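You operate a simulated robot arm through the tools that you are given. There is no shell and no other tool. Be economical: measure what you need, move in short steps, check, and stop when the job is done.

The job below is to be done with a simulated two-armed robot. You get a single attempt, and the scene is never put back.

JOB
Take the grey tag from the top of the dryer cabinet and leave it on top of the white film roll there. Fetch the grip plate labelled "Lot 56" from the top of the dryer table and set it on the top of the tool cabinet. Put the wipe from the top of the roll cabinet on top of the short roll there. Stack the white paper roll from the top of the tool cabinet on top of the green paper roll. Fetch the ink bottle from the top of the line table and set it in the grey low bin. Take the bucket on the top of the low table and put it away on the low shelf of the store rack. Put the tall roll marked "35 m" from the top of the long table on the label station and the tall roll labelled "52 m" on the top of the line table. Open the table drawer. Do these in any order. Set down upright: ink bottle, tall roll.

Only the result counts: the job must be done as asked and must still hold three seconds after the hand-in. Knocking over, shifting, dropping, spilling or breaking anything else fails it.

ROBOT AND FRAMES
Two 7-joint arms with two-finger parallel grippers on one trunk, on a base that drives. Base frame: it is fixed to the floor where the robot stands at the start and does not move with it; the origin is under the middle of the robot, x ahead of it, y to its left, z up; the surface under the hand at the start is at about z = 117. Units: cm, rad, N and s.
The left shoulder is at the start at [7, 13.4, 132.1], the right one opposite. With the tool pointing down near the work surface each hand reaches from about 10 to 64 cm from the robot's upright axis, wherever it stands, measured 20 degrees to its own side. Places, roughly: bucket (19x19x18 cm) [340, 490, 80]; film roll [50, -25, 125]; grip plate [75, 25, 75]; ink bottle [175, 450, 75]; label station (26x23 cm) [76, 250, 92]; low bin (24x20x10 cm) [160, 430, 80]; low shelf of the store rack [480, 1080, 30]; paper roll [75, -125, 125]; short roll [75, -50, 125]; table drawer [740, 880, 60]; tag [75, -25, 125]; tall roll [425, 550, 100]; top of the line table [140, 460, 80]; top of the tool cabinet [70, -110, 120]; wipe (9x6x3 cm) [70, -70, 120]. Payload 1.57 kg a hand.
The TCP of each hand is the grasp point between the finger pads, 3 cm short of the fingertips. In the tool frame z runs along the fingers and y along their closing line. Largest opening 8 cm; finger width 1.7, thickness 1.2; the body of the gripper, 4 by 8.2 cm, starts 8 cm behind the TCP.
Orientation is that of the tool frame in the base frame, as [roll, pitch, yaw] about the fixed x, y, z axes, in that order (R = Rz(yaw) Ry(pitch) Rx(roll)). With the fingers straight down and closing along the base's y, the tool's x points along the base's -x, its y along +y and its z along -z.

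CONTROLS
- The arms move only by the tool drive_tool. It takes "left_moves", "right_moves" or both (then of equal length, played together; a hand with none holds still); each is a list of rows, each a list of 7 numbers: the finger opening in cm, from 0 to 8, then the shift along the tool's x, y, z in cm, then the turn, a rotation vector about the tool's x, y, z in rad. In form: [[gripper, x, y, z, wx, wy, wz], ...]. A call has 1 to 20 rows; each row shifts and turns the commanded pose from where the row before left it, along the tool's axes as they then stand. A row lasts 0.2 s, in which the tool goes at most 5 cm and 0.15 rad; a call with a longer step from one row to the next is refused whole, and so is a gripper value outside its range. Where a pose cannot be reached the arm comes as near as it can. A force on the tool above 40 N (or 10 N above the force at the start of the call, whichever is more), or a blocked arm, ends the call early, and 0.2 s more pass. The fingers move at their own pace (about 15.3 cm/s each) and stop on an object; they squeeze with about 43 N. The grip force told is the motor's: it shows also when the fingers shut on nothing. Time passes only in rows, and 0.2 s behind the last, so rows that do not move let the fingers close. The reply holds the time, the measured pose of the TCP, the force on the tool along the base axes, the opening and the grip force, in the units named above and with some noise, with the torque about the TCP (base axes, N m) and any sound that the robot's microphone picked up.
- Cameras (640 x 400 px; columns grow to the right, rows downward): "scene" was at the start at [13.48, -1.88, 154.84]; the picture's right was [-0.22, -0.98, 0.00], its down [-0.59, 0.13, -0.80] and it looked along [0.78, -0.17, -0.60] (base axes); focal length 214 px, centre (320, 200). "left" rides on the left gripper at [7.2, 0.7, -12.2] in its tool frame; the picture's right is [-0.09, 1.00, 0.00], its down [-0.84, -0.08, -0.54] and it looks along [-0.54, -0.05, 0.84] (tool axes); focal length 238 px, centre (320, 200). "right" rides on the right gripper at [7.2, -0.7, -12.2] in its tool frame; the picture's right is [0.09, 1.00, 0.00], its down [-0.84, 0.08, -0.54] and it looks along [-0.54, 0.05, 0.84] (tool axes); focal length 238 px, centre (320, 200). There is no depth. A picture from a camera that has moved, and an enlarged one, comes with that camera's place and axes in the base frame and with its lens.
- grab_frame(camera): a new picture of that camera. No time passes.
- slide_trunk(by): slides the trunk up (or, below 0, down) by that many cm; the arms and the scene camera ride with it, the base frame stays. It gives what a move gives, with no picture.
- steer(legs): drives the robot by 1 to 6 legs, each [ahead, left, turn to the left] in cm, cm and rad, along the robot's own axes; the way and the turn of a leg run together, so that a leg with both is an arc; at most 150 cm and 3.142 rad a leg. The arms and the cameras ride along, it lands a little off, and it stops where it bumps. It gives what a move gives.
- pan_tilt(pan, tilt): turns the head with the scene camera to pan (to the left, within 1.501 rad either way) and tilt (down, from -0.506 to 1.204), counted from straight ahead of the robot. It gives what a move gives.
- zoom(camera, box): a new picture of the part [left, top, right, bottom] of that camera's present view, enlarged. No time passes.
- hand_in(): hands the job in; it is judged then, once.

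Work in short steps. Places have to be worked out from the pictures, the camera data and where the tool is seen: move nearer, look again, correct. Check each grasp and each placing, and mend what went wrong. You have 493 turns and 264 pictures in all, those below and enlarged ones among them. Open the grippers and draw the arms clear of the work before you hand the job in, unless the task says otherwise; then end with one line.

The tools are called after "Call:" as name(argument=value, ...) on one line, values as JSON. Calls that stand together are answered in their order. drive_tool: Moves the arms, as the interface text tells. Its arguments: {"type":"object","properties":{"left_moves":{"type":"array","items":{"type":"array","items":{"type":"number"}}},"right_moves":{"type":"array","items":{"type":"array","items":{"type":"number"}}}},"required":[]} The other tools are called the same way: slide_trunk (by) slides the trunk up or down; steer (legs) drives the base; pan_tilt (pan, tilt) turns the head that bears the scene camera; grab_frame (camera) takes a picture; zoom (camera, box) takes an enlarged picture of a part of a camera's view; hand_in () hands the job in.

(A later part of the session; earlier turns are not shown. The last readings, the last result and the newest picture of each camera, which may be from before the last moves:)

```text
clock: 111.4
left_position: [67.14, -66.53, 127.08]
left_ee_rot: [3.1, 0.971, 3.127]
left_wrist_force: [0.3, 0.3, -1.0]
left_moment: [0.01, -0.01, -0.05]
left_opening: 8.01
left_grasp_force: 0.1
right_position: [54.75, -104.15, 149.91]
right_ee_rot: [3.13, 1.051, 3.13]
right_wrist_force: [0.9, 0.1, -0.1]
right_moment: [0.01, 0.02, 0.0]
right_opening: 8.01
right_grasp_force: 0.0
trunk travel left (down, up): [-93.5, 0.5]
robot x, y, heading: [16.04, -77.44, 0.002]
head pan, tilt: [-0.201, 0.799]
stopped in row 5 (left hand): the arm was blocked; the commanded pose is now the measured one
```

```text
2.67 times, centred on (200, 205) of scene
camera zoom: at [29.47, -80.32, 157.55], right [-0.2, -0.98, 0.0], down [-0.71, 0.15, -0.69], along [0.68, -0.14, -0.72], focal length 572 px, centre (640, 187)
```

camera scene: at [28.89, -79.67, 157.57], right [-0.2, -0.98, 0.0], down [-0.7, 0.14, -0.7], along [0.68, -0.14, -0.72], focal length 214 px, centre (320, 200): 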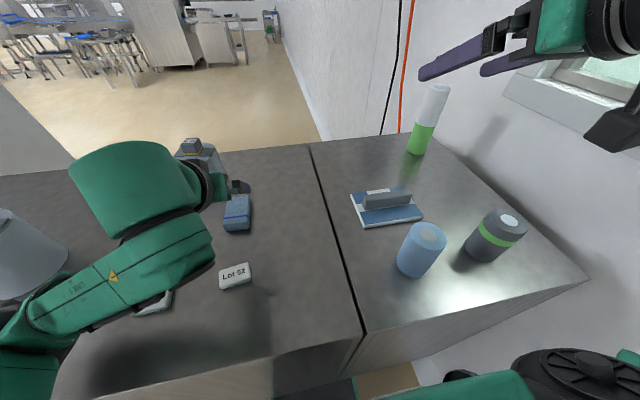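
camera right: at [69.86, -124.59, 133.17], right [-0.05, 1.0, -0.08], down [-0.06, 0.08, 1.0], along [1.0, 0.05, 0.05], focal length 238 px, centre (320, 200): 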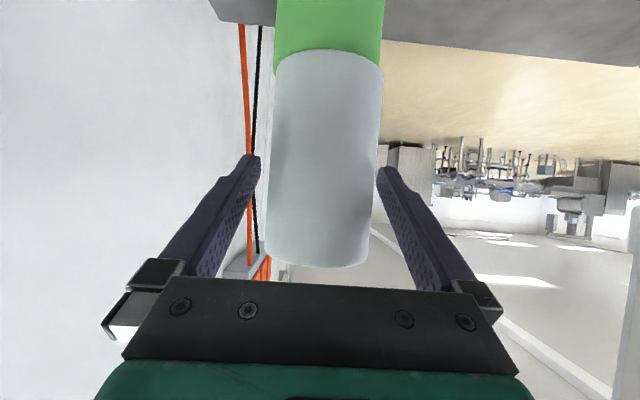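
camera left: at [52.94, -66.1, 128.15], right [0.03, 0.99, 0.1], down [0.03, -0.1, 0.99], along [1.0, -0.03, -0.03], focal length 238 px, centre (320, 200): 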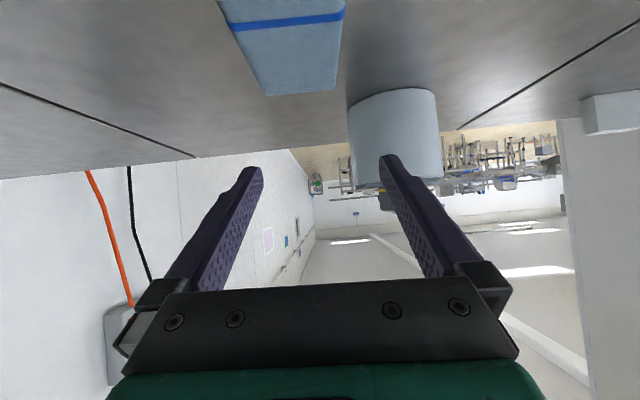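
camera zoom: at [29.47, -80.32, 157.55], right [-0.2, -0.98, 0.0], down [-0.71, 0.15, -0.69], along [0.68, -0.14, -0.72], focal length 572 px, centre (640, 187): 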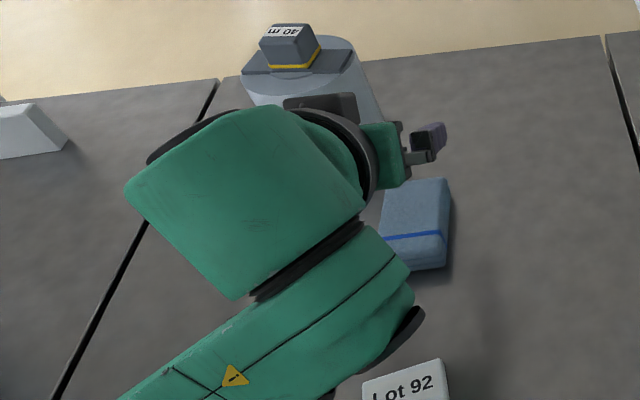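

The arm was blocked (likely the forearm on the counter). I back up and away immediately and inspect.

Call:
drive_tool(left_moves=[[8, -1.1, 0, -2, 0, 0, 0], [8, -1.1, 0, -2, 0, 0, 0], [8, -1.1, 0, -2, 0, 0, 0], [8, -2, 0, -2, 0, 0, 0], [8, 0, 0, 0, 0, 0, 0]])

Call:
grab_frame(camera="scene")

Call:
pan_tilt(pan=0.6, tilt=0.9)

Call:
grab_frame(camera="scene")

```text
clock: 112.6
left_position: [62.82, -66.65, 135.26]
left_ee_rot: [3.12, 0.956, 3.133]
left_wrist_force: [-0.4, 0.2, 0.0]
left_moment: [-0.04, 0.02, -0.03]
left_opening: 7.99
left_grasp_force: 0.0
right_position: [53.95, -103.65, 150.19]
right_ee_rot: [-3.14, 1.058, 3.139]
right_wrist_force: [-0.6, -0.1, -0.4]
right_moment: [-0.01, -0.01, -0.07]
right_opening: 7.99
right_grasp_force: 0.0
trunk travel left (down, up): [-93.5, 0.5]
robot x, y, heading: [15.9, -78.24, -0.007]
head pan, tilt: [-0.201, 0.799]
```

```text
171 pictures are left
camera scene: at [28.55, -79.72, 157.47], right [-0.2, -0.98, 0.0], down [-0.7, 0.14, -0.7], along [0.68, -0.14, -0.72], focal length 214 px, centre (320, 200)
```

scene: 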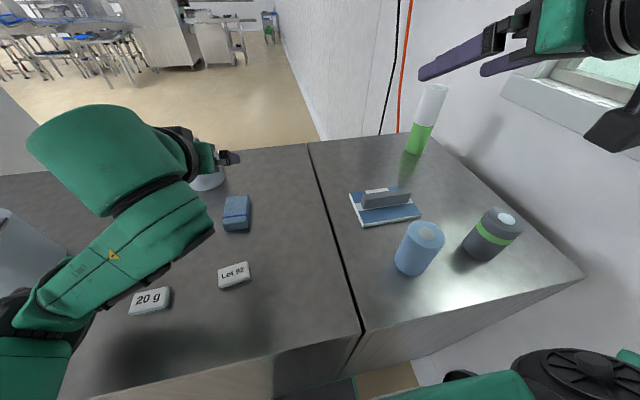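

```text
clock: 113.7
left_position: [63.37, -66.48, 135.18]
left_ee_rot: [3.113, 0.952, 3.13]
left_wrist_force: [1.0, -0.1, 0.3]
left_moment: [0.02, 0.04, 0.02]
left_opening: 7.99
left_grasp_force: 0.1
right_position: [54.55, -103.83, 149.94]
right_ee_rot: [3.136, 1.053, 3.135]
right_wrist_force: [0.3, -0.7, -0.7]
right_moment: [0.01, 0.05, 0.02]
right_opening: 8.01
right_grasp_force: 0.0
trunk travel left (down, up): [-93.5, 0.5]
robot x, y, heading: [16.15, -78.06, 0.001]
head pan, tilt: [0.6, 0.901]
```

```text
170 pictures are left
camera scene: at [27.59, -74.0, 156.76], right [0.56, -0.83, 0.0], down [-0.65, -0.44, -0.62], along [0.51, 0.35, -0.78], focal length 214 px, centre (320, 200)
```

scene: 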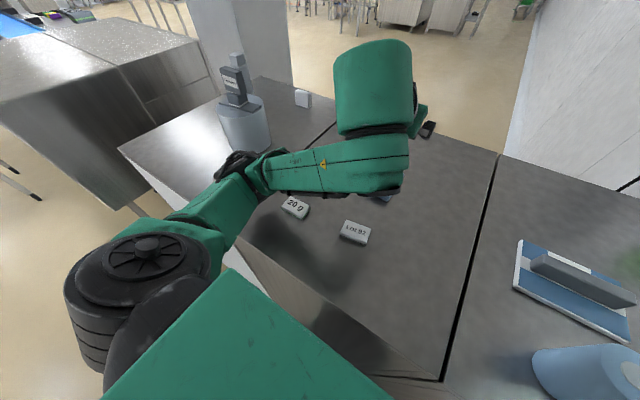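

Nothing was displaced. The left arm got folded low; I un-tilt it at height and check the elbow.

Call:
drive_tool(left_moves=[[8, 0, 0, 0, 0, 0.14, 0], [8, 0, 0, 0, 0, 0.14, 0], [8, 0, 0, 0, 0, 0.14, 0], [8, 0, 0, 0, 0, 0.14, 0], [8, 0, 0, 0, 0, 0.14, 0], [8, 0, 0, 0, 0, 0.14, 0], [8, 0, 0, 0, 0, 0.11, 0], [8, 4, 0, -1, 0, 0, 0], [8, 4, 0, -1, 0, 0, 0], [8, 4, 0, -1, 0, 0, 0], [8, 0, 0, 0, 0, 0, 0]])

Call:
grab_frame(camera="scene")

```text
clock: 116.1
left_position: [51.0, -66.7, 138.14]
left_ee_rot: [3.13, 0.006, -3.129]
left_wrist_force: [0.2, 0.0, -0.4]
left_moment: [0.01, 0.01, -0.01]
left_opening: 7.99
left_grasp_force: 0.1
right_position: [54.39, -103.59, 150.08]
right_ee_rot: [3.14, 1.054, 3.139]
right_wrist_force: [-0.2, -0.3, -0.2]
right_moment: [0.01, -0.01, 0.0]
right_opening: 7.98
right_grasp_force: 0.0
trunk travel left (down, up): [-93.5, 0.5]
robot x, y, heading: [16.03, -78.02, -0.001]
head pan, tilt: [0.6, 0.901]
```

```text
169 pictures are left
camera scene: at [27.26, -73.77, 156.78], right [0.56, -0.83, 0.0], down [-0.65, -0.44, -0.62], along [0.51, 0.35, -0.78], focal length 214 px, centre (320, 200)
```

scene: 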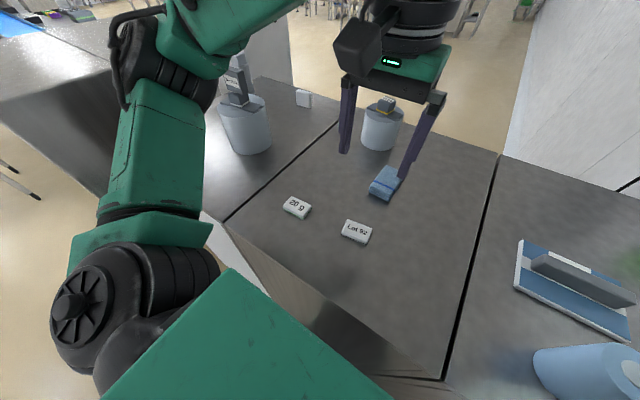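

Elbow is back up. I drive back 17 cm so the wipe can be gripped in an extended pose equal to the later placing pose; tilt at a high position first.

Call:
steer(legs=[[-17, 0, 0]])

Call:
drive_tool(left_moves=[[8, 2, 0, -2, 0, 0, 0], [8, 2, 0, -2, 0, 0, 0], [8, 0, 0, -1, 0, -0.14, 0], [8, 0, 0, 0, 0, -0.14, 0], [8, 0, 0, 0, 0, -0.14, 0], [8, 0, 0, 0, 0, -0.14, 0], [8, 0, 0, 0, 0, -0.14, 0], [8, 0, 0, 0, 0, -0.1, 0], [8, 0, 0, 0, 0, 0, 0]])

Call:
pan_tilt(pan=0.3, tilt=0.75)

Call:
grab_frame(camera="scene")

Call:
grab_frame(camera="left")

```text
clock: 117.6
left_position: [34.3, -66.35, 138.03]
left_ee_rot: [3.127, 0.003, -3.125]
left_wrist_force: [0.2, 0.0, -0.2]
left_moment: [-0.04, 0.02, 0.0]
left_opening: 7.99
left_grasp_force: 0.0
right_position: [37.55, -103.35, 149.88]
right_ee_rot: [3.141, 1.05, -3.138]
right_wrist_force: [0.4, 0.0, -0.5]
right_moment: [0.01, 0.01, 0.0]
right_opening: 8.04
right_grasp_force: 0.0
trunk travel left (down, up): [-93.5, 0.5]
robot x, y, heading: [-1.39, -78.02, 0.006]
head pan, tilt: [0.6, 0.901]
```

```text
clock: 119.6
left_position: [31.8, -68.08, 142.92]
left_ee_rot: [3.107, 0.763, 3.135]
left_wrist_force: [0.5, 0.4, -1.3]
left_moment: [0.01, 0.01, -0.01]
left_opening: 8.0
left_grasp_force: 0.1
left hand out of reach, approached as far as the arm can: row 8
right_position: [37.26, -103.43, 150.15]
right_ee_rot: [3.138, 1.054, -3.14]
right_wrist_force: [-0.3, 0.3, 0.4]
right_moment: [0.01, -0.03, 0.02]
right_opening: 8.0
right_grasp_force: 0.1
trunk travel left (down, up): [-93.5, 0.5]
robot x, y, heading: [-1.02, -78.38, 0.005]
head pan, tilt: [0.6, 0.901]
```

```text
clock: 120.4
left_position: [31.86, -68.08, 143.04]
left_ee_rot: [3.106, 0.761, 3.133]
left_wrist_force: [0.1, -0.2, 0.2]
left_moment: [-0.02, -0.02, 0.01]
left_opening: 7.99
left_grasp_force: 0.1
right_position: [37.18, -103.28, 149.98]
right_ee_rot: [3.139, 1.053, -3.137]
right_wrist_force: [0.5, 0.3, 0.4]
right_moment: [-0.01, 0.0, -0.02]
right_opening: 7.99
right_grasp_force: 0.0
trunk travel left (down, up): [-93.5, 0.5]
robot x, y, heading: [-1.4, -78.0, 0.007]
head pan, tilt: [0.3, 0.75]
```

```text
168 pictures are left
camera scene: at [11.72, -75.47, 157.96], right [0.3, -0.95, 0.0], down [-0.65, -0.21, -0.73], along [0.7, 0.22, -0.68], focal length 214 px, centre (320, 200)
```

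scene: 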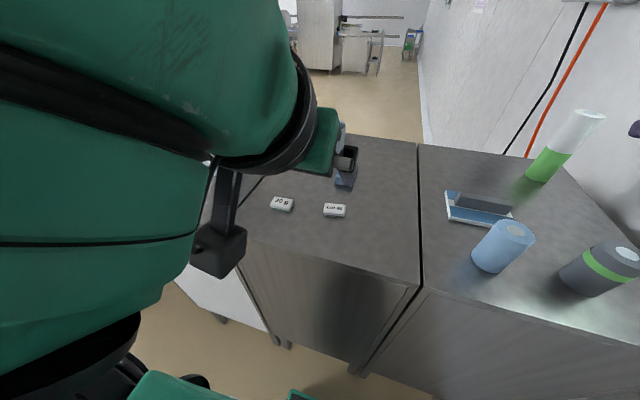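

```text
167 pictures are left
camera left: at [18.2, -67.75, 146.94], right [0.05, 0.99, 0.09], down [0.23, -0.1, 0.97], along [0.97, -0.03, -0.24], focal length 238 px, centre (320, 200)
```

left: 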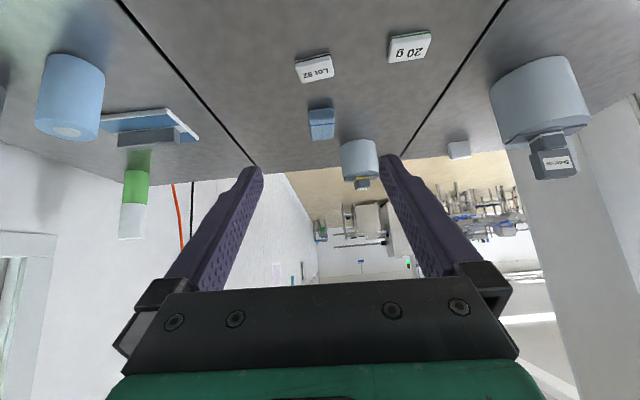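

Move to the pre-grasp point [55.7, -67.1, 128.3] in extended pose.

Call:
drive_tool(left_moves=[[8, -0.86, 0.14, 3.9, 0, 0, 0], [8, -0.86, 0.14, 3.9, 0, 0, 0], [8, -0.86, 0.14, 3.9, 0, 0, 0], [8, -0.86, 0.14, 3.9, 0, 0, 0], [8, -0.86, 0.14, 3.9, 0, 0, 0], [8, -0.86, 0.14, 3.9, 0, 0, 0], [8, -0.86, 0.14, 3.9, 0, 0, 0], [8, 0, 0, 0, 0, 0, 0]])

Call:
grab_frame(camera="scene")

Call:
grab_frame(camera="left")

```text
clock: 122.2
left_position: [56.04, -66.07, 129.7]
left_ee_rot: [3.123, 0.806, -3.137]
left_wrist_force: [-0.4, 0.8, -0.1]
left_moment: [0.03, -0.02, 0.02]
left_opening: 7.98
left_grasp_force: 0.1
left hand out of reach, approached as far as the arm can: row 1
right_position: [37.13, -103.25, 150.18]
right_ee_rot: [3.141, 1.054, -3.138]
right_wrist_force: [0.2, -0.8, -0.3]
right_moment: [0.02, -0.03, -0.03]
right_opening: 8.0
right_grasp_force: 0.0
trunk travel left (down, up): [-93.5, 0.5]
robot x, y, heading: [-1.32, -77.92, 0.003]
head pan, tilt: [0.3, 0.75]
```

```text
166 pictures are left
camera scene: at [11.57, -75.49, 157.98], right [0.3, -0.95, 0.0], down [-0.65, -0.2, -0.73], along [0.7, 0.22, -0.68], focal length 214 px, centre (320, 200)
```

scene: 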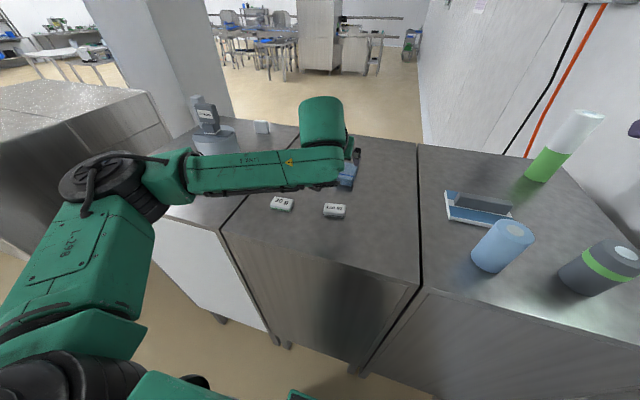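

```text
165 pictures are left
camera left: at [42.27, -65.82, 133.09], right [0.05, 1.0, 0.08], down [0.19, -0.09, 0.98], along [0.98, -0.03, -0.19], focal length 238 px, centre (320, 200)
```

left: 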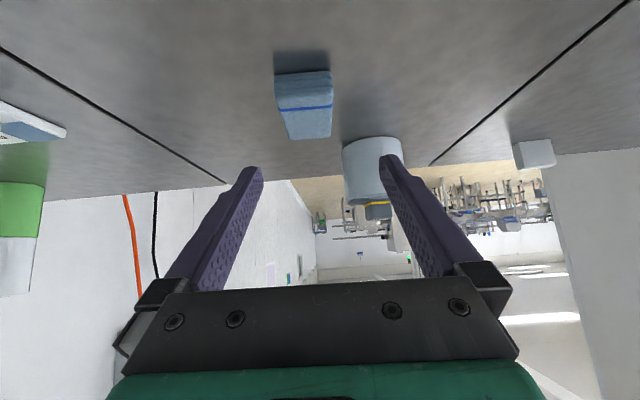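

Elbow stays high. Advance to the wipe: 12.7 cm along the fingers.

Call:
drive_tool(left_moves=[[8, 0.32, -0.5, 3.19, 0, 0, 0], [8, 0.32, -0.5, 3.19, 0, 0, 0], [8, 0.32, 0, 3.1, 0, 0, 0], [8, 0.32, 0, 2.6, 0, 0, 0], [8, 0, 0, 0, 0, 0, 0]])

Call:
grab_frame(camera="left")

Call:
zoom(camera="scene", box=[240, 80, 420, 230])

```text
clock: 123.4
left_position: [63.84, -66.96, 120.36]
left_ee_rot: [3.123, 0.805, -3.138]
left_wrist_force: [0.3, -0.6, -0.1]
left_moment: [0.0, 0.0, 0.0]
left_opening: 8.0
left_grasp_force: 0.0
right_position: [37.1, -103.16, 149.97]
right_ee_rot: [3.141, 1.054, -3.139]
right_wrist_force: [0.8, -0.2, 0.5]
right_moment: [-0.01, -0.01, -0.03]
right_opening: 8.01
right_grasp_force: 0.1
trunk travel left (down, up): [-93.5, 0.5]
robot x, y, heading: [-1.46, -78.26, 0.005]
head pan, tilt: [0.3, 0.75]
```

```text
164 pictures are left
camera left: at [50.09, -66.73, 123.68], right [0.05, 1.0, 0.08], down [0.19, -0.09, 0.98], along [0.98, -0.03, -0.19], focal length 238 px, centre (320, 200)
```

left: 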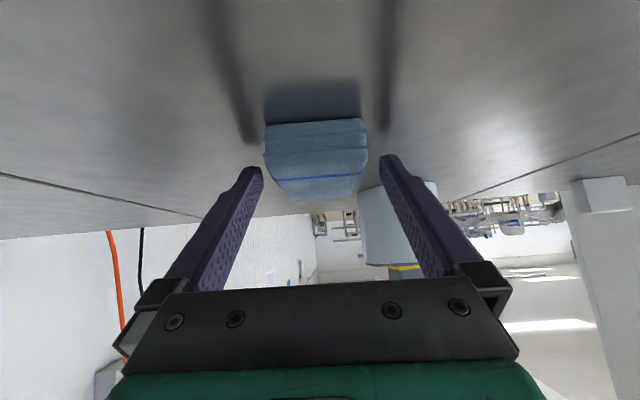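

```text
2.67 times, centred on (330, 155) of scene
camera zoom: at [11.66, -75.5, 157.97], right [0.3, -0.95, 0.0], down [-0.65, -0.2, -0.73], along [0.7, 0.22, -0.68], focal length 572 px, centre (293, 320)
```

zoom: 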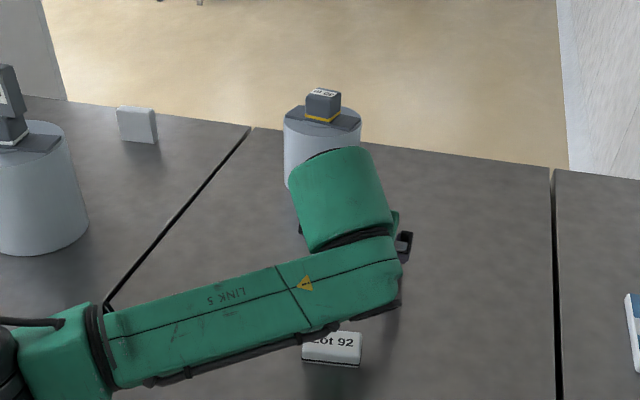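

Advance 0.8 cm more and close.

Call:
drive_tool(left_moves=[[8, -0.23, -0.1, 0.89, 0, 0, 0], [8, 0, 0, 0, 0, 0, 0], [6, 0, 0, 0, 0, 0, 0], [4.5, 0, 0, 0, 0, 0, 0], [4.5, 0, 0, 0, 0, 0, 0], [4.5, 0, 0, 0, 0, 0, 0]])

Call:
grab_frame(camera="left")

```text
clock: 124.8
left_position: [64.7, -66.99, 120.05]
left_ee_rot: [3.123, 0.804, -3.138]
left_wrist_force: [-0.5, 0.2, 1.2]
left_moment: [-0.02, -0.04, -0.03]
left_opening: 5.27
left_grasp_force: 43.1
right_position: [37.16, -103.29, 150.12]
right_ee_rot: [-3.141, 1.052, -3.138]
right_wrist_force: [0.4, -0.1, -0.5]
right_moment: [-0.01, 0.05, 0.0]
right_opening: 7.97
right_grasp_force: 0.0
trunk travel left (down, up): [-93.5, 0.5]
robot x, y, heading: [-0.94, -77.95, 0.001]
head pan, tilt: [0.3, 0.75]
```

```text
162 pictures are left
camera left: at [50.81, -66.83, 123.39], right [0.05, 1.0, 0.08], down [0.19, -0.09, 0.98], along [0.98, -0.03, -0.19], focal length 238 px, centre (320, 200)
```

left: 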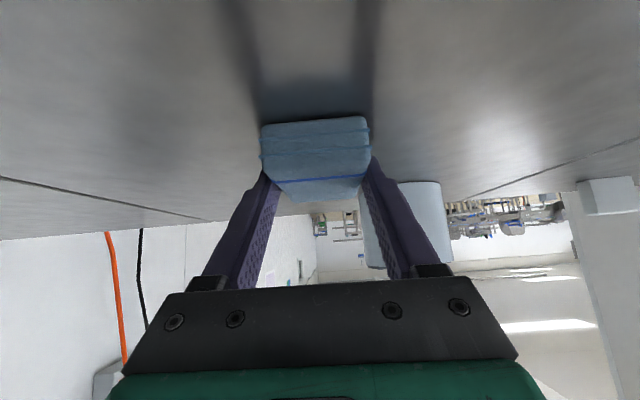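

Held. Lift 18 cm, pulling back 5 cm.

Call:
drive_tool(left_moves=[[4.5, -1.88, 0, -3.23, 0, 0, 0], [4.5, -1.88, 0, -3.23, 0, 0, 0], [4.5, -1.88, 0, -3.23, 0, 0, 0], [4.5, -1.88, 0, -3.23, 0, 0, 0], [4.5, -1.88, 0, -3.23, 0, 0, 0], [4.5, 0, 0, 0, 0, 0, 0]])

Call:
grab_frame(camera="left")

Call:
grab_frame(camera="scene")

```text
clock: 126.2
left_position: [59.29, -67.33, 138.27]
left_ee_rot: [3.121, 0.805, -3.137]
left_wrist_force: [0.5, 0.4, -0.5]
left_moment: [-0.04, 0.01, 0.03]
left_opening: 5.24
left_grasp_force: 42.9
right_position: [37.1, -103.19, 149.99]
right_ee_rot: [3.14, 1.054, -3.138]
right_wrist_force: [0.3, -0.5, 1.0]
right_moment: [-0.02, 0.0, 0.03]
right_opening: 8.01
right_grasp_force: 0.0
trunk travel left (down, up): [-93.5, 0.5]
robot x, y, heading: [-1.5, -78.01, 0.008]
head pan, tilt: [0.3, 0.75]
```

```text
161 pictures are left
camera left: at [45.46, -67.14, 141.63], right [0.05, 1.0, 0.08], down [0.19, -0.09, 0.98], along [0.98, -0.03, -0.19], focal length 238 px, centre (320, 200)
```

left: 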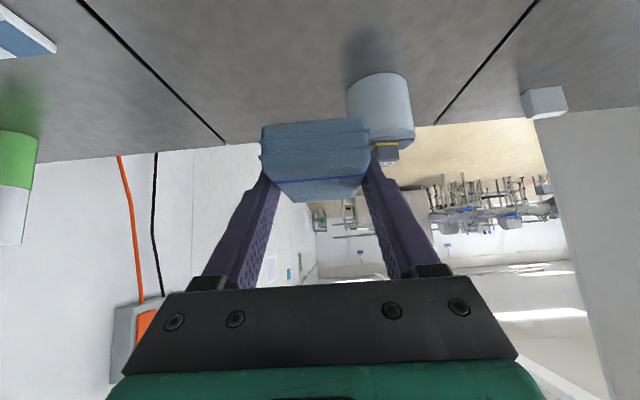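

```text
160 pictures are left
camera scene: at [11.63, -75.48, 157.97], right [0.3, -0.95, 0.0], down [-0.65, -0.2, -0.73], along [0.7, 0.22, -0.68], focal length 214 px, centre (320, 200)
```

scene: 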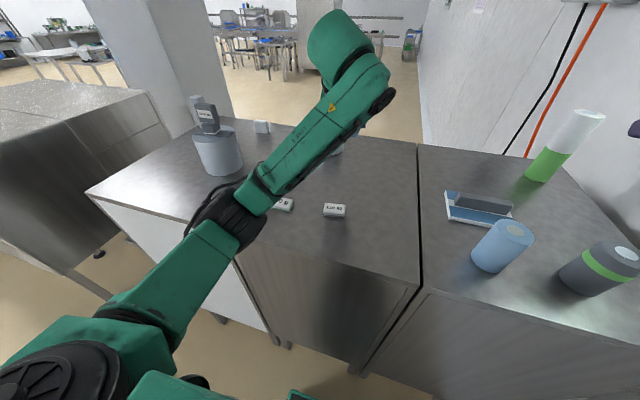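

Elbow at about [32, -52, 130], clear above the counter. Shift the robot 10 cm left, then forward 16 cm.

Call:
steer(legs=[[0, 10, 0], [10, 0, 0]])

Call:
grab_frame(camera="scene")

Call:
grab_frame(camera="left")

```text
clock: 128.1
left_position: [68.45, -57.35, 138.75]
left_ee_rot: [3.121, 0.813, 3.14]
left_wrist_force: [-0.8, -0.5, -0.7]
left_moment: [0.02, 0.03, -0.04]
left_opening: 5.26
left_grasp_force: 43.2
right_position: [45.89, -93.18, 150.43]
right_ee_rot: [3.138, 1.06, 3.14]
right_wrist_force: [-0.4, 0.7, 0.8]
right_moment: [0.0, 0.0, 0.03]
right_opening: 8.04
right_grasp_force: 0.1
trunk travel left (down, up): [-93.5, 0.5]
robot x, y, heading: [8.36, -67.44, -0.001]
head pan, tilt: [0.3, 0.75]
```

```text
159 pictures are left
camera scene: at [20.58, -65.34, 158.06], right [0.3, -0.95, 0.0], down [-0.65, -0.2, -0.74], along [0.7, 0.22, -0.68], focal length 214 px, centre (320, 200)
```

scene: 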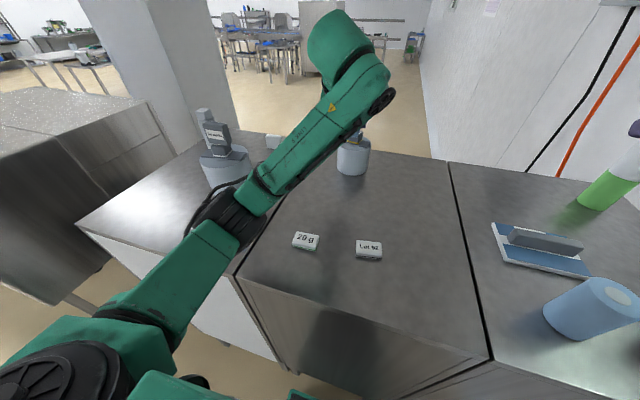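

```text
158 pictures are left
camera left: at [54.53, -57.04, 141.93], right [0.05, 1.0, 0.08], down [0.18, -0.09, 0.98], along [0.98, -0.03, -0.19], focal length 238 px, centre (320, 200)
```

left: 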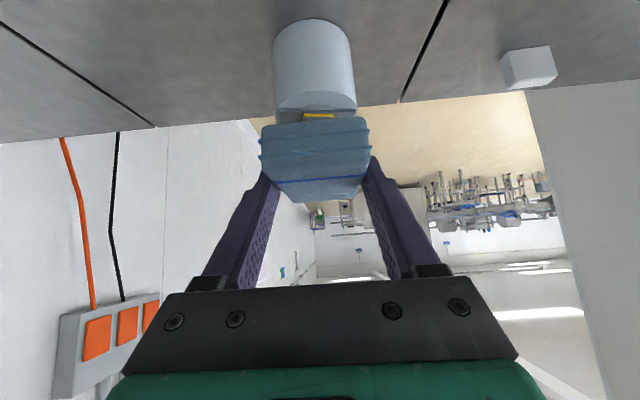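

Knob ≈[82.3, -57.1], top ≈129.5. Drive forward 6.5 more, then look.

Call:
steer(legs=[[6.5, 0, 0]])

Call:
drive_tool(left_moves=[[4.5, 0, 0, 0, 0, 0, 0], [4.5, 0, 0, 0, 0, 0, 0], [4.5, 0, 0, 0, 0, 0, 0]])

Call:
grab_frame(camera="left")

Call:
grab_frame(camera="scene")

```text
clock: 129.1
left_position: [74.71, -57.13, 138.77]
left_ee_rot: [3.123, 0.815, -3.14]
left_wrist_force: [-0.5, -0.3, -0.1]
left_moment: [0.01, -0.05, 0.02]
left_opening: 5.27
left_grasp_force: 43.0
right_position: [52.59, -92.89, 150.41]
right_ee_rot: [3.141, 1.062, -3.138]
right_wrist_force: [-1.2, 0.5, 0.3]
right_moment: [-0.03, 0.0, -0.01]
right_opening: 8.01
right_grasp_force: 0.1
trunk travel left (down, up): [-93.5, 0.5]
robot x, y, heading: [15.06, -67.41, 0.003]
head pan, tilt: [0.3, 0.75]
```

```text
clock: 129.9
left_position: [75.64, -57.2, 138.33]
left_ee_rot: [3.122, 0.807, -3.138]
left_wrist_force: [-0.6, -0.2, -0.3]
left_moment: [0.0, -0.01, -0.03]
left_opening: 5.23
left_grasp_force: 43.2
right_position: [53.37, -93.02, 150.19]
right_ee_rot: [3.142, 1.056, -3.141]
right_wrist_force: [0.5, -0.8, 0.1]
right_moment: [-0.05, -0.03, 0.0]
right_opening: 8.0
right_grasp_force: 0.2
trunk travel left (down, up): [-93.5, 0.5]
robot x, y, heading: [15.19, -67.24, 0.001]
head pan, tilt: [0.3, 0.75]
```

```text
157 pictures are left
camera left: at [61.86, -56.9, 141.66], right [0.05, 1.0, 0.08], down [0.19, -0.09, 0.98], along [0.98, -0.03, -0.19], focal length 238 px, centre (320, 200)
```

left: 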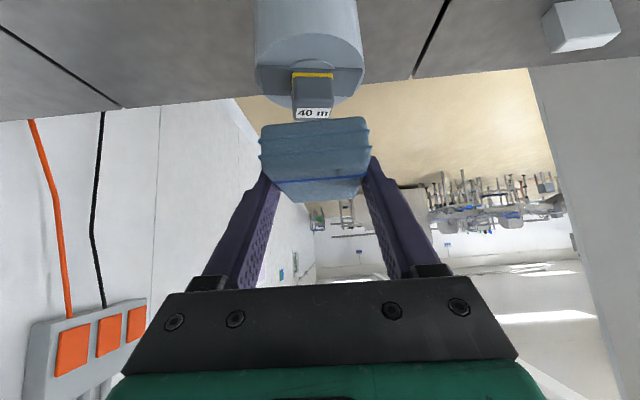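

```text
156 pictures are left
camera scene: at [28.02, -65.19, 157.98], right [0.3, -0.95, 0.0], down [-0.65, -0.2, -0.73], along [0.7, 0.22, -0.68], focal length 214 px, centre (320, 200)
```

scene: 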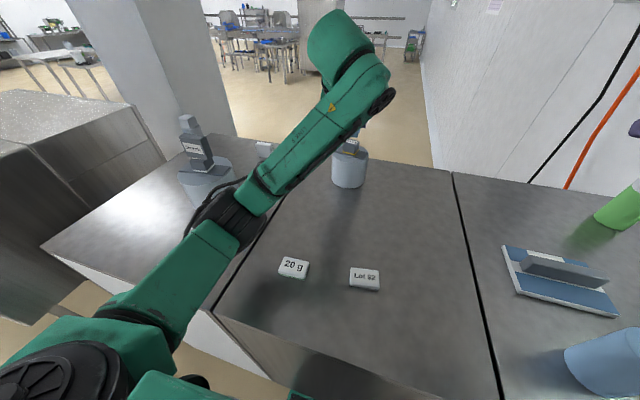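

Knob top centre ≈[82.3, -57.4, 129.3]. Extend 4.8 cm forward above it.

Call:
drive_tool(left_moves=[[4.5, -1.1, -0.1, 1.15, 0, 0, 0], [4.5, -1.1, -0.1, 1.15, 0, 0, 0], [4.5, -1.15, 0, 1.14, 0, 0, 0], [4.5, 0, 0, 0, 0, 0, 0]])

Call:
grab_frame(camera="left")

Call:
zoom(camera="scene", box=[280, 70, 420, 210])

```text
clock: 130.9
left_position: [80.72, -57.33, 138.35]
left_ee_rot: [3.123, 0.807, -3.14]
left_wrist_force: [-0.2, 0.3, -0.1]
left_moment: [0.0, 0.01, 0.01]
left_opening: 5.27
left_grasp_force: 42.9
right_position: [53.56, -92.96, 150.15]
right_ee_rot: [-3.14, 1.055, -3.138]
right_wrist_force: [-0.1, 0.5, -0.7]
right_moment: [0.0, -0.02, 0.0]
right_opening: 8.02
right_grasp_force: 0.0
trunk travel left (down, up): [-93.5, 0.5]
robot x, y, heading: [15.13, -67.67, 0.007]
head pan, tilt: [0.3, 0.75]
```

```text
155 pictures are left
camera left: at [66.87, -56.99, 141.61], right [0.05, 1.0, 0.08], down [0.19, -0.09, 0.98], along [0.98, -0.03, -0.19], focal length 238 px, centre (320, 200)
```

left: 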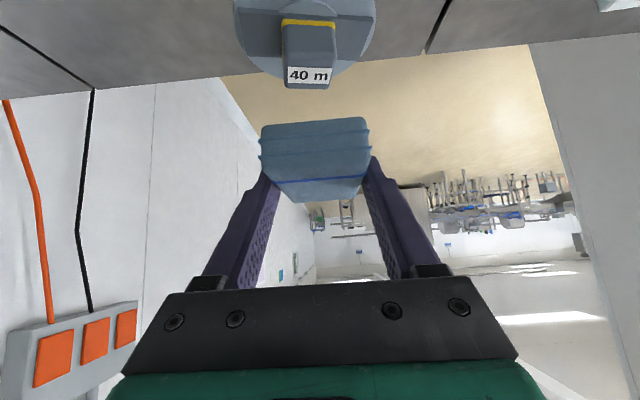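

```text
2.86 times, centred on (350, 140) of scene
camera zoom: at [28.14, -65.15, 157.97], right [0.3, -0.95, 0.0], down [-0.65, -0.2, -0.73], along [0.7, 0.22, -0.68], focal length 613 px, centre (234, 371)
```

zoom: 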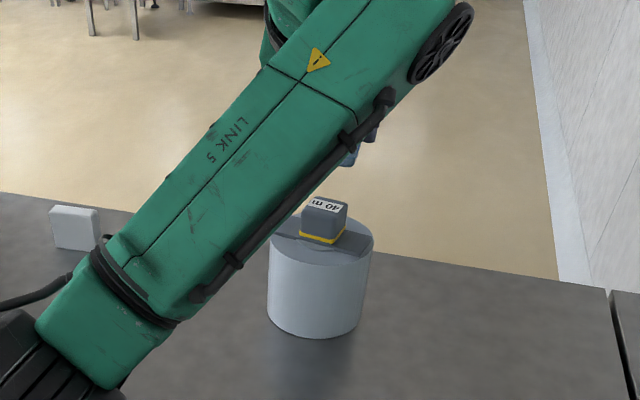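

Aligned. Lower 4.7 cm, then look.

Call:
drive_tool(left_moves=[[4.5, 1.3, 0, 1.0, 0, 0, 0], [4.5, 1.1, 0, 1.08, 0, 0, 0], [4.5, 1.0, 0, 1.0, 0, 0, 0], [4.5, 0, 0, 0, 0, 0, 0]])

Call:
grab_frame(camera="left")

Call:
zoom(camera="scene", box=[280, 70, 420, 210])

```text
clock: 131.9
left_position: [80.38, -57.21, 133.75]
left_ee_rot: [3.124, 0.804, -3.139]
left_wrist_force: [-0.8, 0.4, -0.7]
left_moment: [0.0, 0.03, 0.0]
left_opening: 5.27
left_grasp_force: 42.9
right_position: [53.5, -92.93, 150.15]
right_ee_rot: [3.139, 1.056, -3.138]
right_wrist_force: [-0.3, 0.0, -0.9]
right_moment: [-0.01, -0.01, -0.01]
right_opening: 8.0
right_grasp_force: 0.0
trunk travel left (down, up): [-93.5, 0.5]
robot x, y, heading: [15.23, -67.67, 0.006]
head pan, tilt: [0.3, 0.75]
```

```text
153 pictures are left
camera left: at [66.62, -56.94, 137.05], right [0.05, 1.0, 0.08], down [0.19, -0.09, 0.98], along [0.98, -0.03, -0.19], focal length 238 px, centre (320, 200)
```

left: 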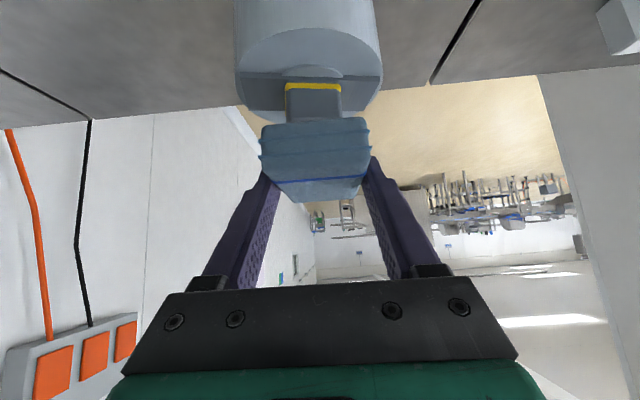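

```text
2.86 times, centred on (350, 140) of scene
camera zoom: at [28.12, -65.18, 157.97], right [0.3, -0.95, 0.0], down [-0.65, -0.2, -0.73], along [0.7, 0.22, -0.68], focal length 613 px, centre (234, 371)
```

zoom: 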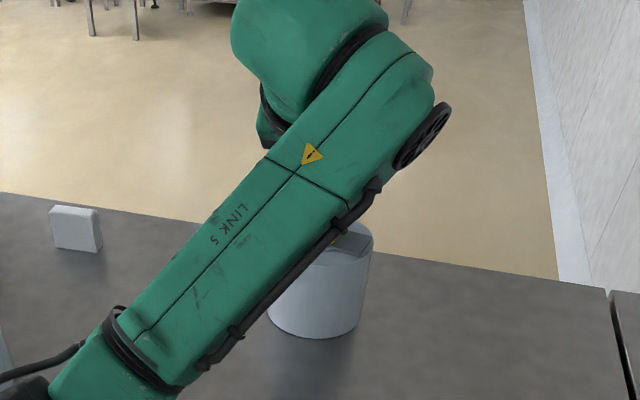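

Lower in small steps to contact.

Call:
drive_tool(left_moves=[[4.5, 0.36, 0, 0.35, 0, 0, 0], [4.5, 0.22, 0, 0.21, 0, 0, 0], [4.5, 0.18, 0, 0.17, 0, 0, 0], [4.5, 0, 0, 0, 0, 0, 0]])

```text
clock: 132.9
left_position: [80.29, -57.25, 132.8]
left_ee_rot: [3.123, 0.806, -3.14]
left_wrist_force: [0.5, 0.9, 0.0]
left_moment: [0.02, 0.02, -0.02]
left_opening: 5.29
left_grasp_force: 43.1
right_position: [53.58, -93.04, 150.08]
right_ee_rot: [3.14, 1.056, -3.139]
right_wrist_force: [0.3, 0.6, 0.5]
right_moment: [-0.03, -0.01, -0.01]
right_opening: 7.99
right_grasp_force: 0.0
trunk travel left (down, up): [-93.5, 0.5]
robot x, y, heading: [15.13, -67.34, -0.002]
head pan, tilt: [0.3, 0.75]
```

Call:
drive_tool(left_moves=[[4.5, 0.15, 0, 0.14, 0, 0, 0], [4.5, 0.15, 0, 0.14, 0, 0, 0], [4.5, 0, 0, 0, 0, 0, 0]])

Call:
grab_frame(camera="left")

```text
clock: 133.7
left_position: [80.44, -57.3, 132.4]
left_ee_rot: [3.121, 0.808, -3.14]
left_wrist_force: [1.5, -1.2, 6.3]
left_moment: [-0.15, -0.1, 0.02]
left_opening: 5.28
left_grasp_force: 42.3
right_position: [53.41, -92.99, 150.19]
right_ee_rot: [3.139, 1.055, -3.14]
right_wrist_force: [0.2, -0.7, 0.8]
right_moment: [0.01, 0.01, 0.03]
right_opening: 8.0
right_grasp_force: 0.0
trunk travel left (down, up): [-93.5, 0.5]
robot x, y, heading: [15.36, -67.97, 0.0]
head pan, tilt: [0.3, 0.75]
```

```text
151 pictures are left
camera left: at [66.6, -56.97, 135.7], right [0.05, 1.0, 0.08], down [0.19, -0.09, 0.98], along [0.98, -0.03, -0.19], focal length 238 px, centre (320, 200)
```

left: 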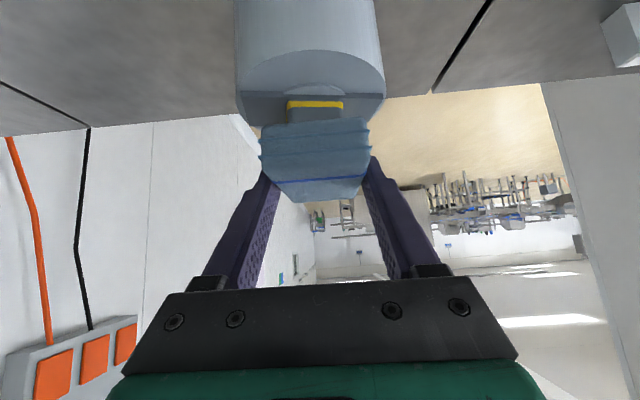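

Contact of 6 N, 1.6 cm ahead of the TCP — matches the wipe's centre. Open gently.

Call:
drive_tool(left_moves=[[5.2, 0.03, 0, 0.03, 0, 0, 0], [5.8, 0, 0, 0, 0, 0, 0], [6.6, 0, 0, 0, 0, 0, 0], [8, 0, 0, 0, 0, 0, 0], [8, 0, 0, 0, 0, 0, 0]])

Call:
grab_frame(camera="left")

```text
clock: 134.9
left_position: [80.34, -57.29, 132.19]
left_ee_rot: [3.123, 0.808, -3.14]
left_wrist_force: [-0.1, 0.2, -0.1]
left_moment: [-0.03, -0.01, 0.01]
left_opening: 8.01
left_grasp_force: 0.1
right_position: [53.67, -92.9, 150.03]
right_ee_rot: [3.139, 1.055, -3.139]
right_wrist_force: [0.5, -0.6, 0.1]
right_moment: [0.01, 0.03, 0.0]
right_opening: 7.99
right_grasp_force: 0.0
trunk travel left (down, up): [-93.5, 0.5]
robot x, y, heading: [14.98, -67.88, 0.006]
head pan, tilt: [0.3, 0.75]
```

```text
150 pictures are left
camera left: at [66.65, -56.94, 135.57], right [0.05, 1.0, 0.08], down [0.19, -0.09, 0.98], along [0.98, -0.03, -0.19], focal length 238 px, centre (320, 200)
```

left: 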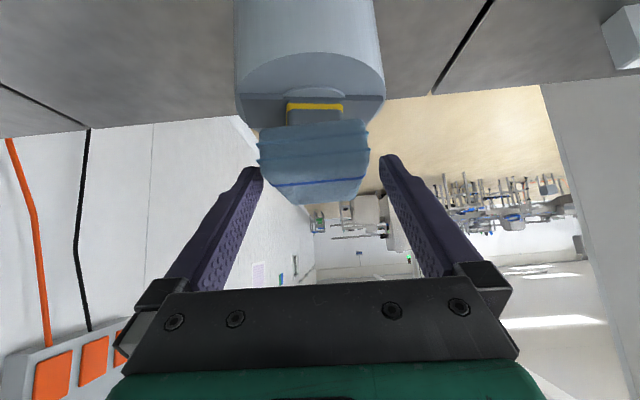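

Wipe rests on the knob. Centre the fingers (−0.35 y) and retreat along the fingers.

Call:
drive_tool(left_moves=[[8, 0, -0.35, 0, 0, 0, 0], [8, 0, 0, -2, 0, 0, 0], [8, 0, 0, -4, 0, 0, 0], [8, 0, 0, -4, 0, 0, 0], [8, 0, 0, -3, 0, 0, 0], [8, 0, 0, 0, 0, 0, 0]])

Call:
grab_frame(camera="left")

Call:
grab_frame(camera="scene")

```text
clock: 136.3
left_position: [71.1, -57.9, 141.1]
left_ee_rot: [3.124, 0.805, -3.14]
left_wrist_force: [-0.9, 0.5, -0.1]
left_moment: [0.02, -0.01, -0.01]
left_opening: 7.99
left_grasp_force: 0.0
right_position: [53.55, -93.08, 150.06]
right_ee_rot: [3.139, 1.055, -3.138]
right_wrist_force: [-1.1, -0.5, 0.6]
right_moment: [-0.01, -0.01, -0.04]
right_opening: 7.99
right_grasp_force: 0.0
trunk travel left (down, up): [-93.5, 0.5]
robot x, y, heading: [15.42, -68.27, 0.001]
head pan, tilt: [0.3, 0.75]
```

```text
149 pictures are left
camera left: at [57.26, -57.56, 144.54], right [0.05, 1.0, 0.08], down [0.19, -0.09, 0.98], along [0.98, -0.03, -0.19], focal length 238 px, centre (320, 200)
```

left: 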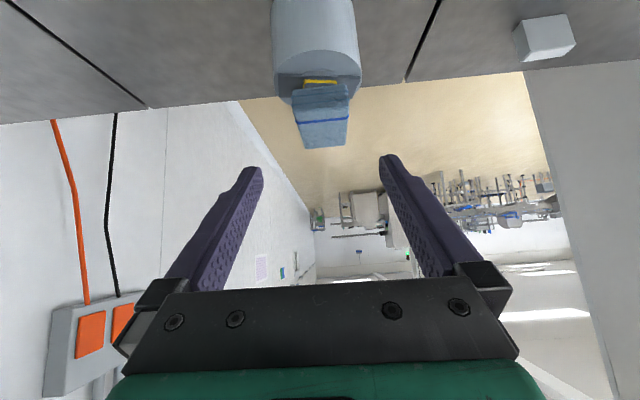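

```text
148 pictures are left
camera scene: at [28.14, -65.18, 157.97], right [0.3, -0.95, 0.0], down [-0.65, -0.2, -0.73], along [0.7, 0.22, -0.68], focal length 214 px, centre (320, 200)
```

scene: 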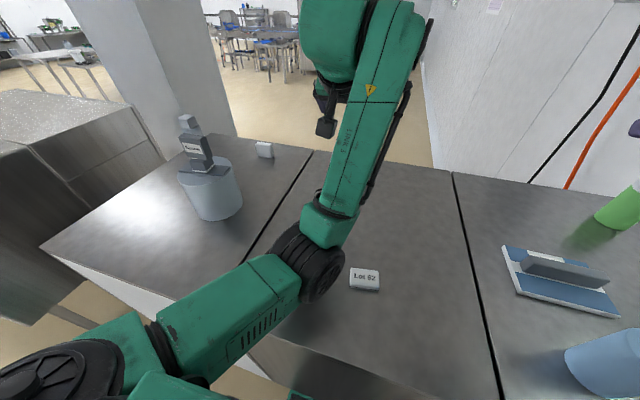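

Wipe sits well. The elbow is dropping, so I un-tilt now while easing back/up, as that raised it before.

Call:
drive_tool(left_moves=[[8, 0, 0, 0, 0, 0.14, 0], [8, 0, 0, 0, 0, 0.14, 0], [8, 1, 0, -1, 0, 0.14, 0], [8, 2, 0, -1, 0, 0.14, 0], [8, 2, 0, -1, 0, 0.14, 0], [8, 3, 0, 0, 0, 0.1, 0], [8, 3, 0, 0, 0, 0, 0], [8, 3, 0, 0, 0, 0, 0], [8, 3, 0, 0, 0, 0, 0], [8, 0, 0, 0, 0, 0, 0]])

Call:
grab_frame(camera="scene")

```text
clock: 138.5
left_position: [70.75, -54.36, 142.54]
left_ee_rot: [-3.116, 0.126, -3.062]
left_wrist_force: [-0.3, -0.6, 0.2]
left_moment: [-0.01, 0.02, 0.0]
left_opening: 8.02
left_grasp_force: 0.0
left hand out of reach, approached as far as the arm can: row 1, 2, 3, 4, 5, 6, 7, 8, 9
right_position: [53.57, -92.86, 150.22]
right_ee_rot: [-3.141, 1.057, -3.137]
right_wrist_force: [0.5, 0.2, 0.5]
right_moment: [-0.01, -0.01, 0.02]
right_opening: 8.0
right_grasp_force: 0.0
trunk travel left (down, up): [-93.5, 0.5]
robot x, y, heading: [15.66, -67.45, 0.0]
head pan, tilt: [0.3, 0.75]
```

```text
147 pictures are left
camera scene: at [28.18, -65.03, 157.96], right [0.3, -0.95, 0.0], down [-0.65, -0.2, -0.73], along [0.7, 0.22, -0.68], focal length 214 px, centre (320, 200)
```

scene: 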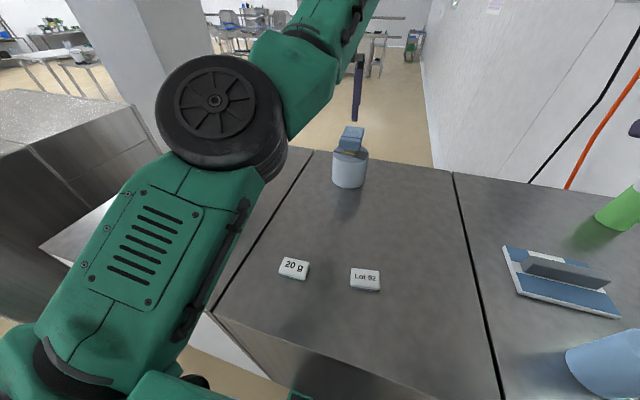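

Elbow is up and 20 g is untouched. Pull the hand straight back.

Call:
drive_tool(left_moves=[[8, 4, 0, 0, 0, 0, 0], [8, 4, 0, 0, 0, 0, 0], [8, 4, 0, 0, 0, 0, 0], [8, 4, 0, 0, 0, 0, 0], [8, 4, 0, 0, 0, 0, 0], [8, 4, 0, 0, 0, 0, 0], [8, 0, 0, 0, 0, 0, 0]])

Call:
zoom(camera="scene", box=[280, 90, 420, 210])

```text
clock: 140.1
left_position: [70.67, -54.34, 142.62]
left_ee_rot: [-3.117, 0.126, -3.063]
left_wrist_force: [0.6, -0.4, -0.3]
left_moment: [0.01, 0.01, -0.01]
left_opening: 7.97
left_grasp_force: 0.0
left hand out of reach, approached as far as the arm can: row 1, 2, 3, 4, 5, 6
right_position: [53.52, -93.0, 150.23]
right_ee_rot: [3.14, 1.058, -3.138]
right_wrist_force: [-1.1, 0.7, -0.8]
right_moment: [0.0, 0.02, 0.04]
right_opening: 7.98
right_grasp_force: 0.1
trunk travel left (down, up): [-93.5, 0.5]
robot x, y, heading: [15.02, -67.91, 0.003]
head pan, tilt: [0.3, 0.75]
```

```text
3.33 times, centred on (350, 150) of scene
camera zoom: at [28.12, -65.18, 157.97], right [0.3, -0.95, 0.0], down [-0.65, -0.2, -0.73], along [0.7, 0.22, -0.68], focal length 715 px, centre (220, 367)
```

zoom: 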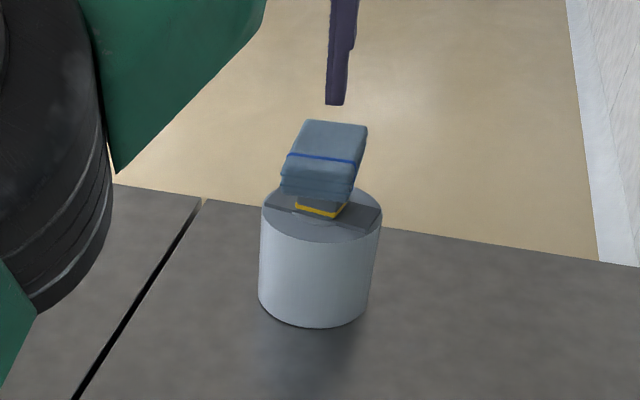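

Wipe is fine. The left arm's IK is stuck; I tilt forward again somewhat to free it.

Call:
drive_tool(left_moves=[[8, 0, 0, 0, 0, -0.14, 0], [8, 0, 0, 0, 0, -0.14, 0], [8, 0, 0, 0, 0, 0, 0]])

Call:
grab_frame(camera="scene")

```text
clock: 140.9
left_position: [73.79, -53.81, 143.58]
left_ee_rot: [-3.114, 0.408, -3.056]
left_wrist_force: [-0.9, -0.6, 0.5]
left_moment: [-0.05, -0.01, 0.03]
left_opening: 7.99
left_grasp_force: 0.1
left hand out of reach, approached as far as the arm can: row 1, 2
right_position: [53.5, -92.86, 150.15]
right_ee_rot: [3.141, 1.056, -3.139]
right_wrist_force: [-0.5, -0.1, -0.6]
right_moment: [0.0, 0.0, -0.01]
right_opening: 8.0
right_grasp_force: 0.1
trunk travel left (down, up): [-93.5, 0.5]
robot x, y, heading: [15.21, -67.59, 0.004]
head pan, tilt: [0.3, 0.75]
```

```text
145 pictures are left
camera scene: at [28.11, -65.12, 157.97], right [0.3, -0.95, 0.0], down [-0.65, -0.2, -0.73], along [0.7, 0.22, -0.68], focal length 214 px, centre (320, 200)
```

scene: 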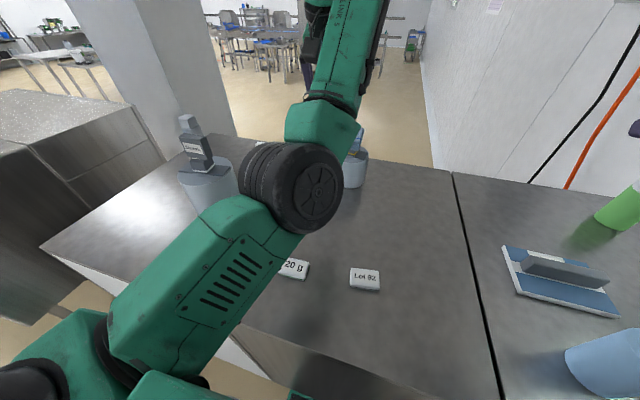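

The elbow is at z≈135, above everything. I drive back 25 cm to free space and straighten the arm out there.

Call:
steer(legs=[[-40, 0, 0]])

Call:
drive_tool(left_moves=[[8, 2, 0, -2, 0, 0, 0], [8, 2, 0, -2, 0, 0, 0], [8, 2, 0, -2, 0, 0, 0], [8, 0, 0, 0, 0, 0, 0]])

Call:
grab_frame(camera="scene")

```text
clock: 143.4
left_position: [34.36, -53.8, 143.6]
left_ee_rot: [-3.115, 0.403, -3.053]
left_wrist_force: [0.6, -1.0, -0.5]
left_moment: [0.04, 0.07, -0.04]
left_opening: 8.0
left_grasp_force: 0.1
right_position: [14.19, -93.01, 150.0]
right_ee_rot: [-3.141, 1.052, -3.136]
right_wrist_force: [-0.8, -0.4, -0.5]
right_moment: [0.01, 0.02, -0.04]
right_opening: 7.99
right_grasp_force: 0.0
trunk travel left (down, up): [-93.5, 0.5]
robot x, y, heading: [-24.53, -67.62, 0.004]
head pan, tilt: [0.3, 0.75]
```

```text
clock: 144.4
left_position: [31.79, -53.89, 148.84]
left_ee_rot: [-3.115, 0.406, -3.053]
left_wrist_force: [1.0, 0.5, 0.2]
left_moment: [0.02, -0.01, 0.03]
left_opening: 7.99
left_grasp_force: 0.0
left hand out of reach, approached as far as the arm can: row 1, 2, 3
right_position: [13.75, -93.12, 150.03]
right_ee_rot: [3.141, 1.057, -3.137]
right_wrist_force: [-0.3, -0.2, -0.1]
right_moment: [-0.02, 0.02, -0.03]
right_opening: 8.01
right_grasp_force: 0.0
trunk travel left (down, up): [-93.5, 0.5]
robot x, y, heading: [-24.78, -67.84, 0.006]
head pan, tilt: [0.3, 0.75]
```

```text
144 pictures are left
camera scene: at [-11.7, -65.32, 157.98], right [0.3, -0.95, 0.0], down [-0.65, -0.21, -0.73], along [0.7, 0.22, -0.68], focal length 214 px, centre (320, 200)
```

scene: 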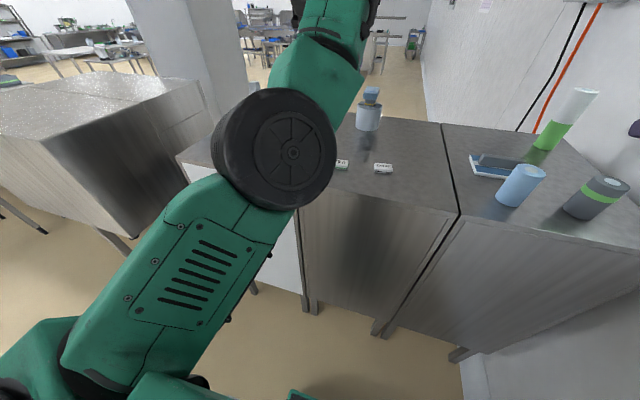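

Drive back more and fold the left arm to a low tidy pose.

Call:
steer(legs=[[-25, 0, 0]])

Call:
drive_tool(left_moves=[[8, 3.7, 0, 1, 0, 0, 0], [8, 3.7, 0, 1, 0, 0, 0], [8, 3.7, 0, 1, 0, 0, 0], [8, 3.7, 0, 1, 0, 0, 0], [8, 3.7, 0, 1, 0, 0, 0], [8, 0, 0, 0, 0, 0.14, 0], [8, 0, 0, 0, 0, 0.14, 0], [8, 0, 0, 0, 0, 0.12, 0], [8, 0, 0, 0, 0, 0, 0]])

Call:
grab_frame(camera="scene")

```text
clock: 146.2
left_position: [8.02, -54.64, 148.5]
left_ee_rot: [-3.115, 0.4, -3.064]
left_wrist_force: [-0.8, -0.2, -0.2]
left_moment: [0.01, 0.01, -0.02]
left_opening: 8.0
left_grasp_force: 0.0
right_position: [-10.5, -93.71, 150.01]
right_ee_rot: [3.139, 1.05, 3.134]
right_wrist_force: [-0.3, 0.2, -0.1]
right_moment: [0.0, 0.02, 0.0]
right_opening: 7.99
right_grasp_force: 0.0
trunk travel left (down, up): [-93.5, 0.5]
robot x, y, heading: [-49.04, -67.68, -0.004]
head pan, tilt: [0.3, 0.75]
```

```text
clock: 148.2
left_position: [8.57, -54.36, 146.34]
left_ee_rot: [-3.117, 0.333, -3.07]
left_wrist_force: [-0.2, 0.1, 1.9]
left_moment: [-0.01, -0.01, 0.01]
left_opening: 7.98
left_grasp_force: 0.0
left hand out of reach, approached as far as the arm can: row 1, 2, 3, 4, 5, 6, 7, 8
right_position: [-11.04, -93.48, 150.21]
right_ee_rot: [3.139, 1.055, 3.133]
right_wrist_force: [0.5, 0.4, -0.6]
right_moment: [0.02, 0.02, 0.02]
right_opening: 8.0
right_grasp_force: 0.0
trunk travel left (down, up): [-93.5, 0.5]
robot x, y, heading: [-49.02, -67.92, -0.005]
head pan, tilt: [0.3, 0.75]
```

```text
143 pictures are left
camera scene: at [-36.09, -65.43, 157.97], right [0.29, -0.96, 0.0], down [-0.65, -0.2, -0.73], along [0.7, 0.21, -0.68], focal length 214 px, centre (320, 200)
```

scene: 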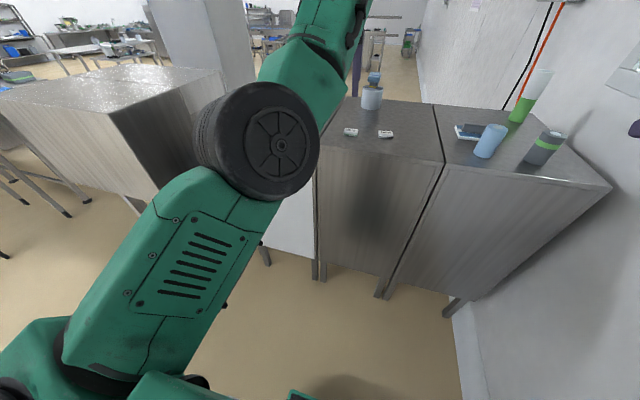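

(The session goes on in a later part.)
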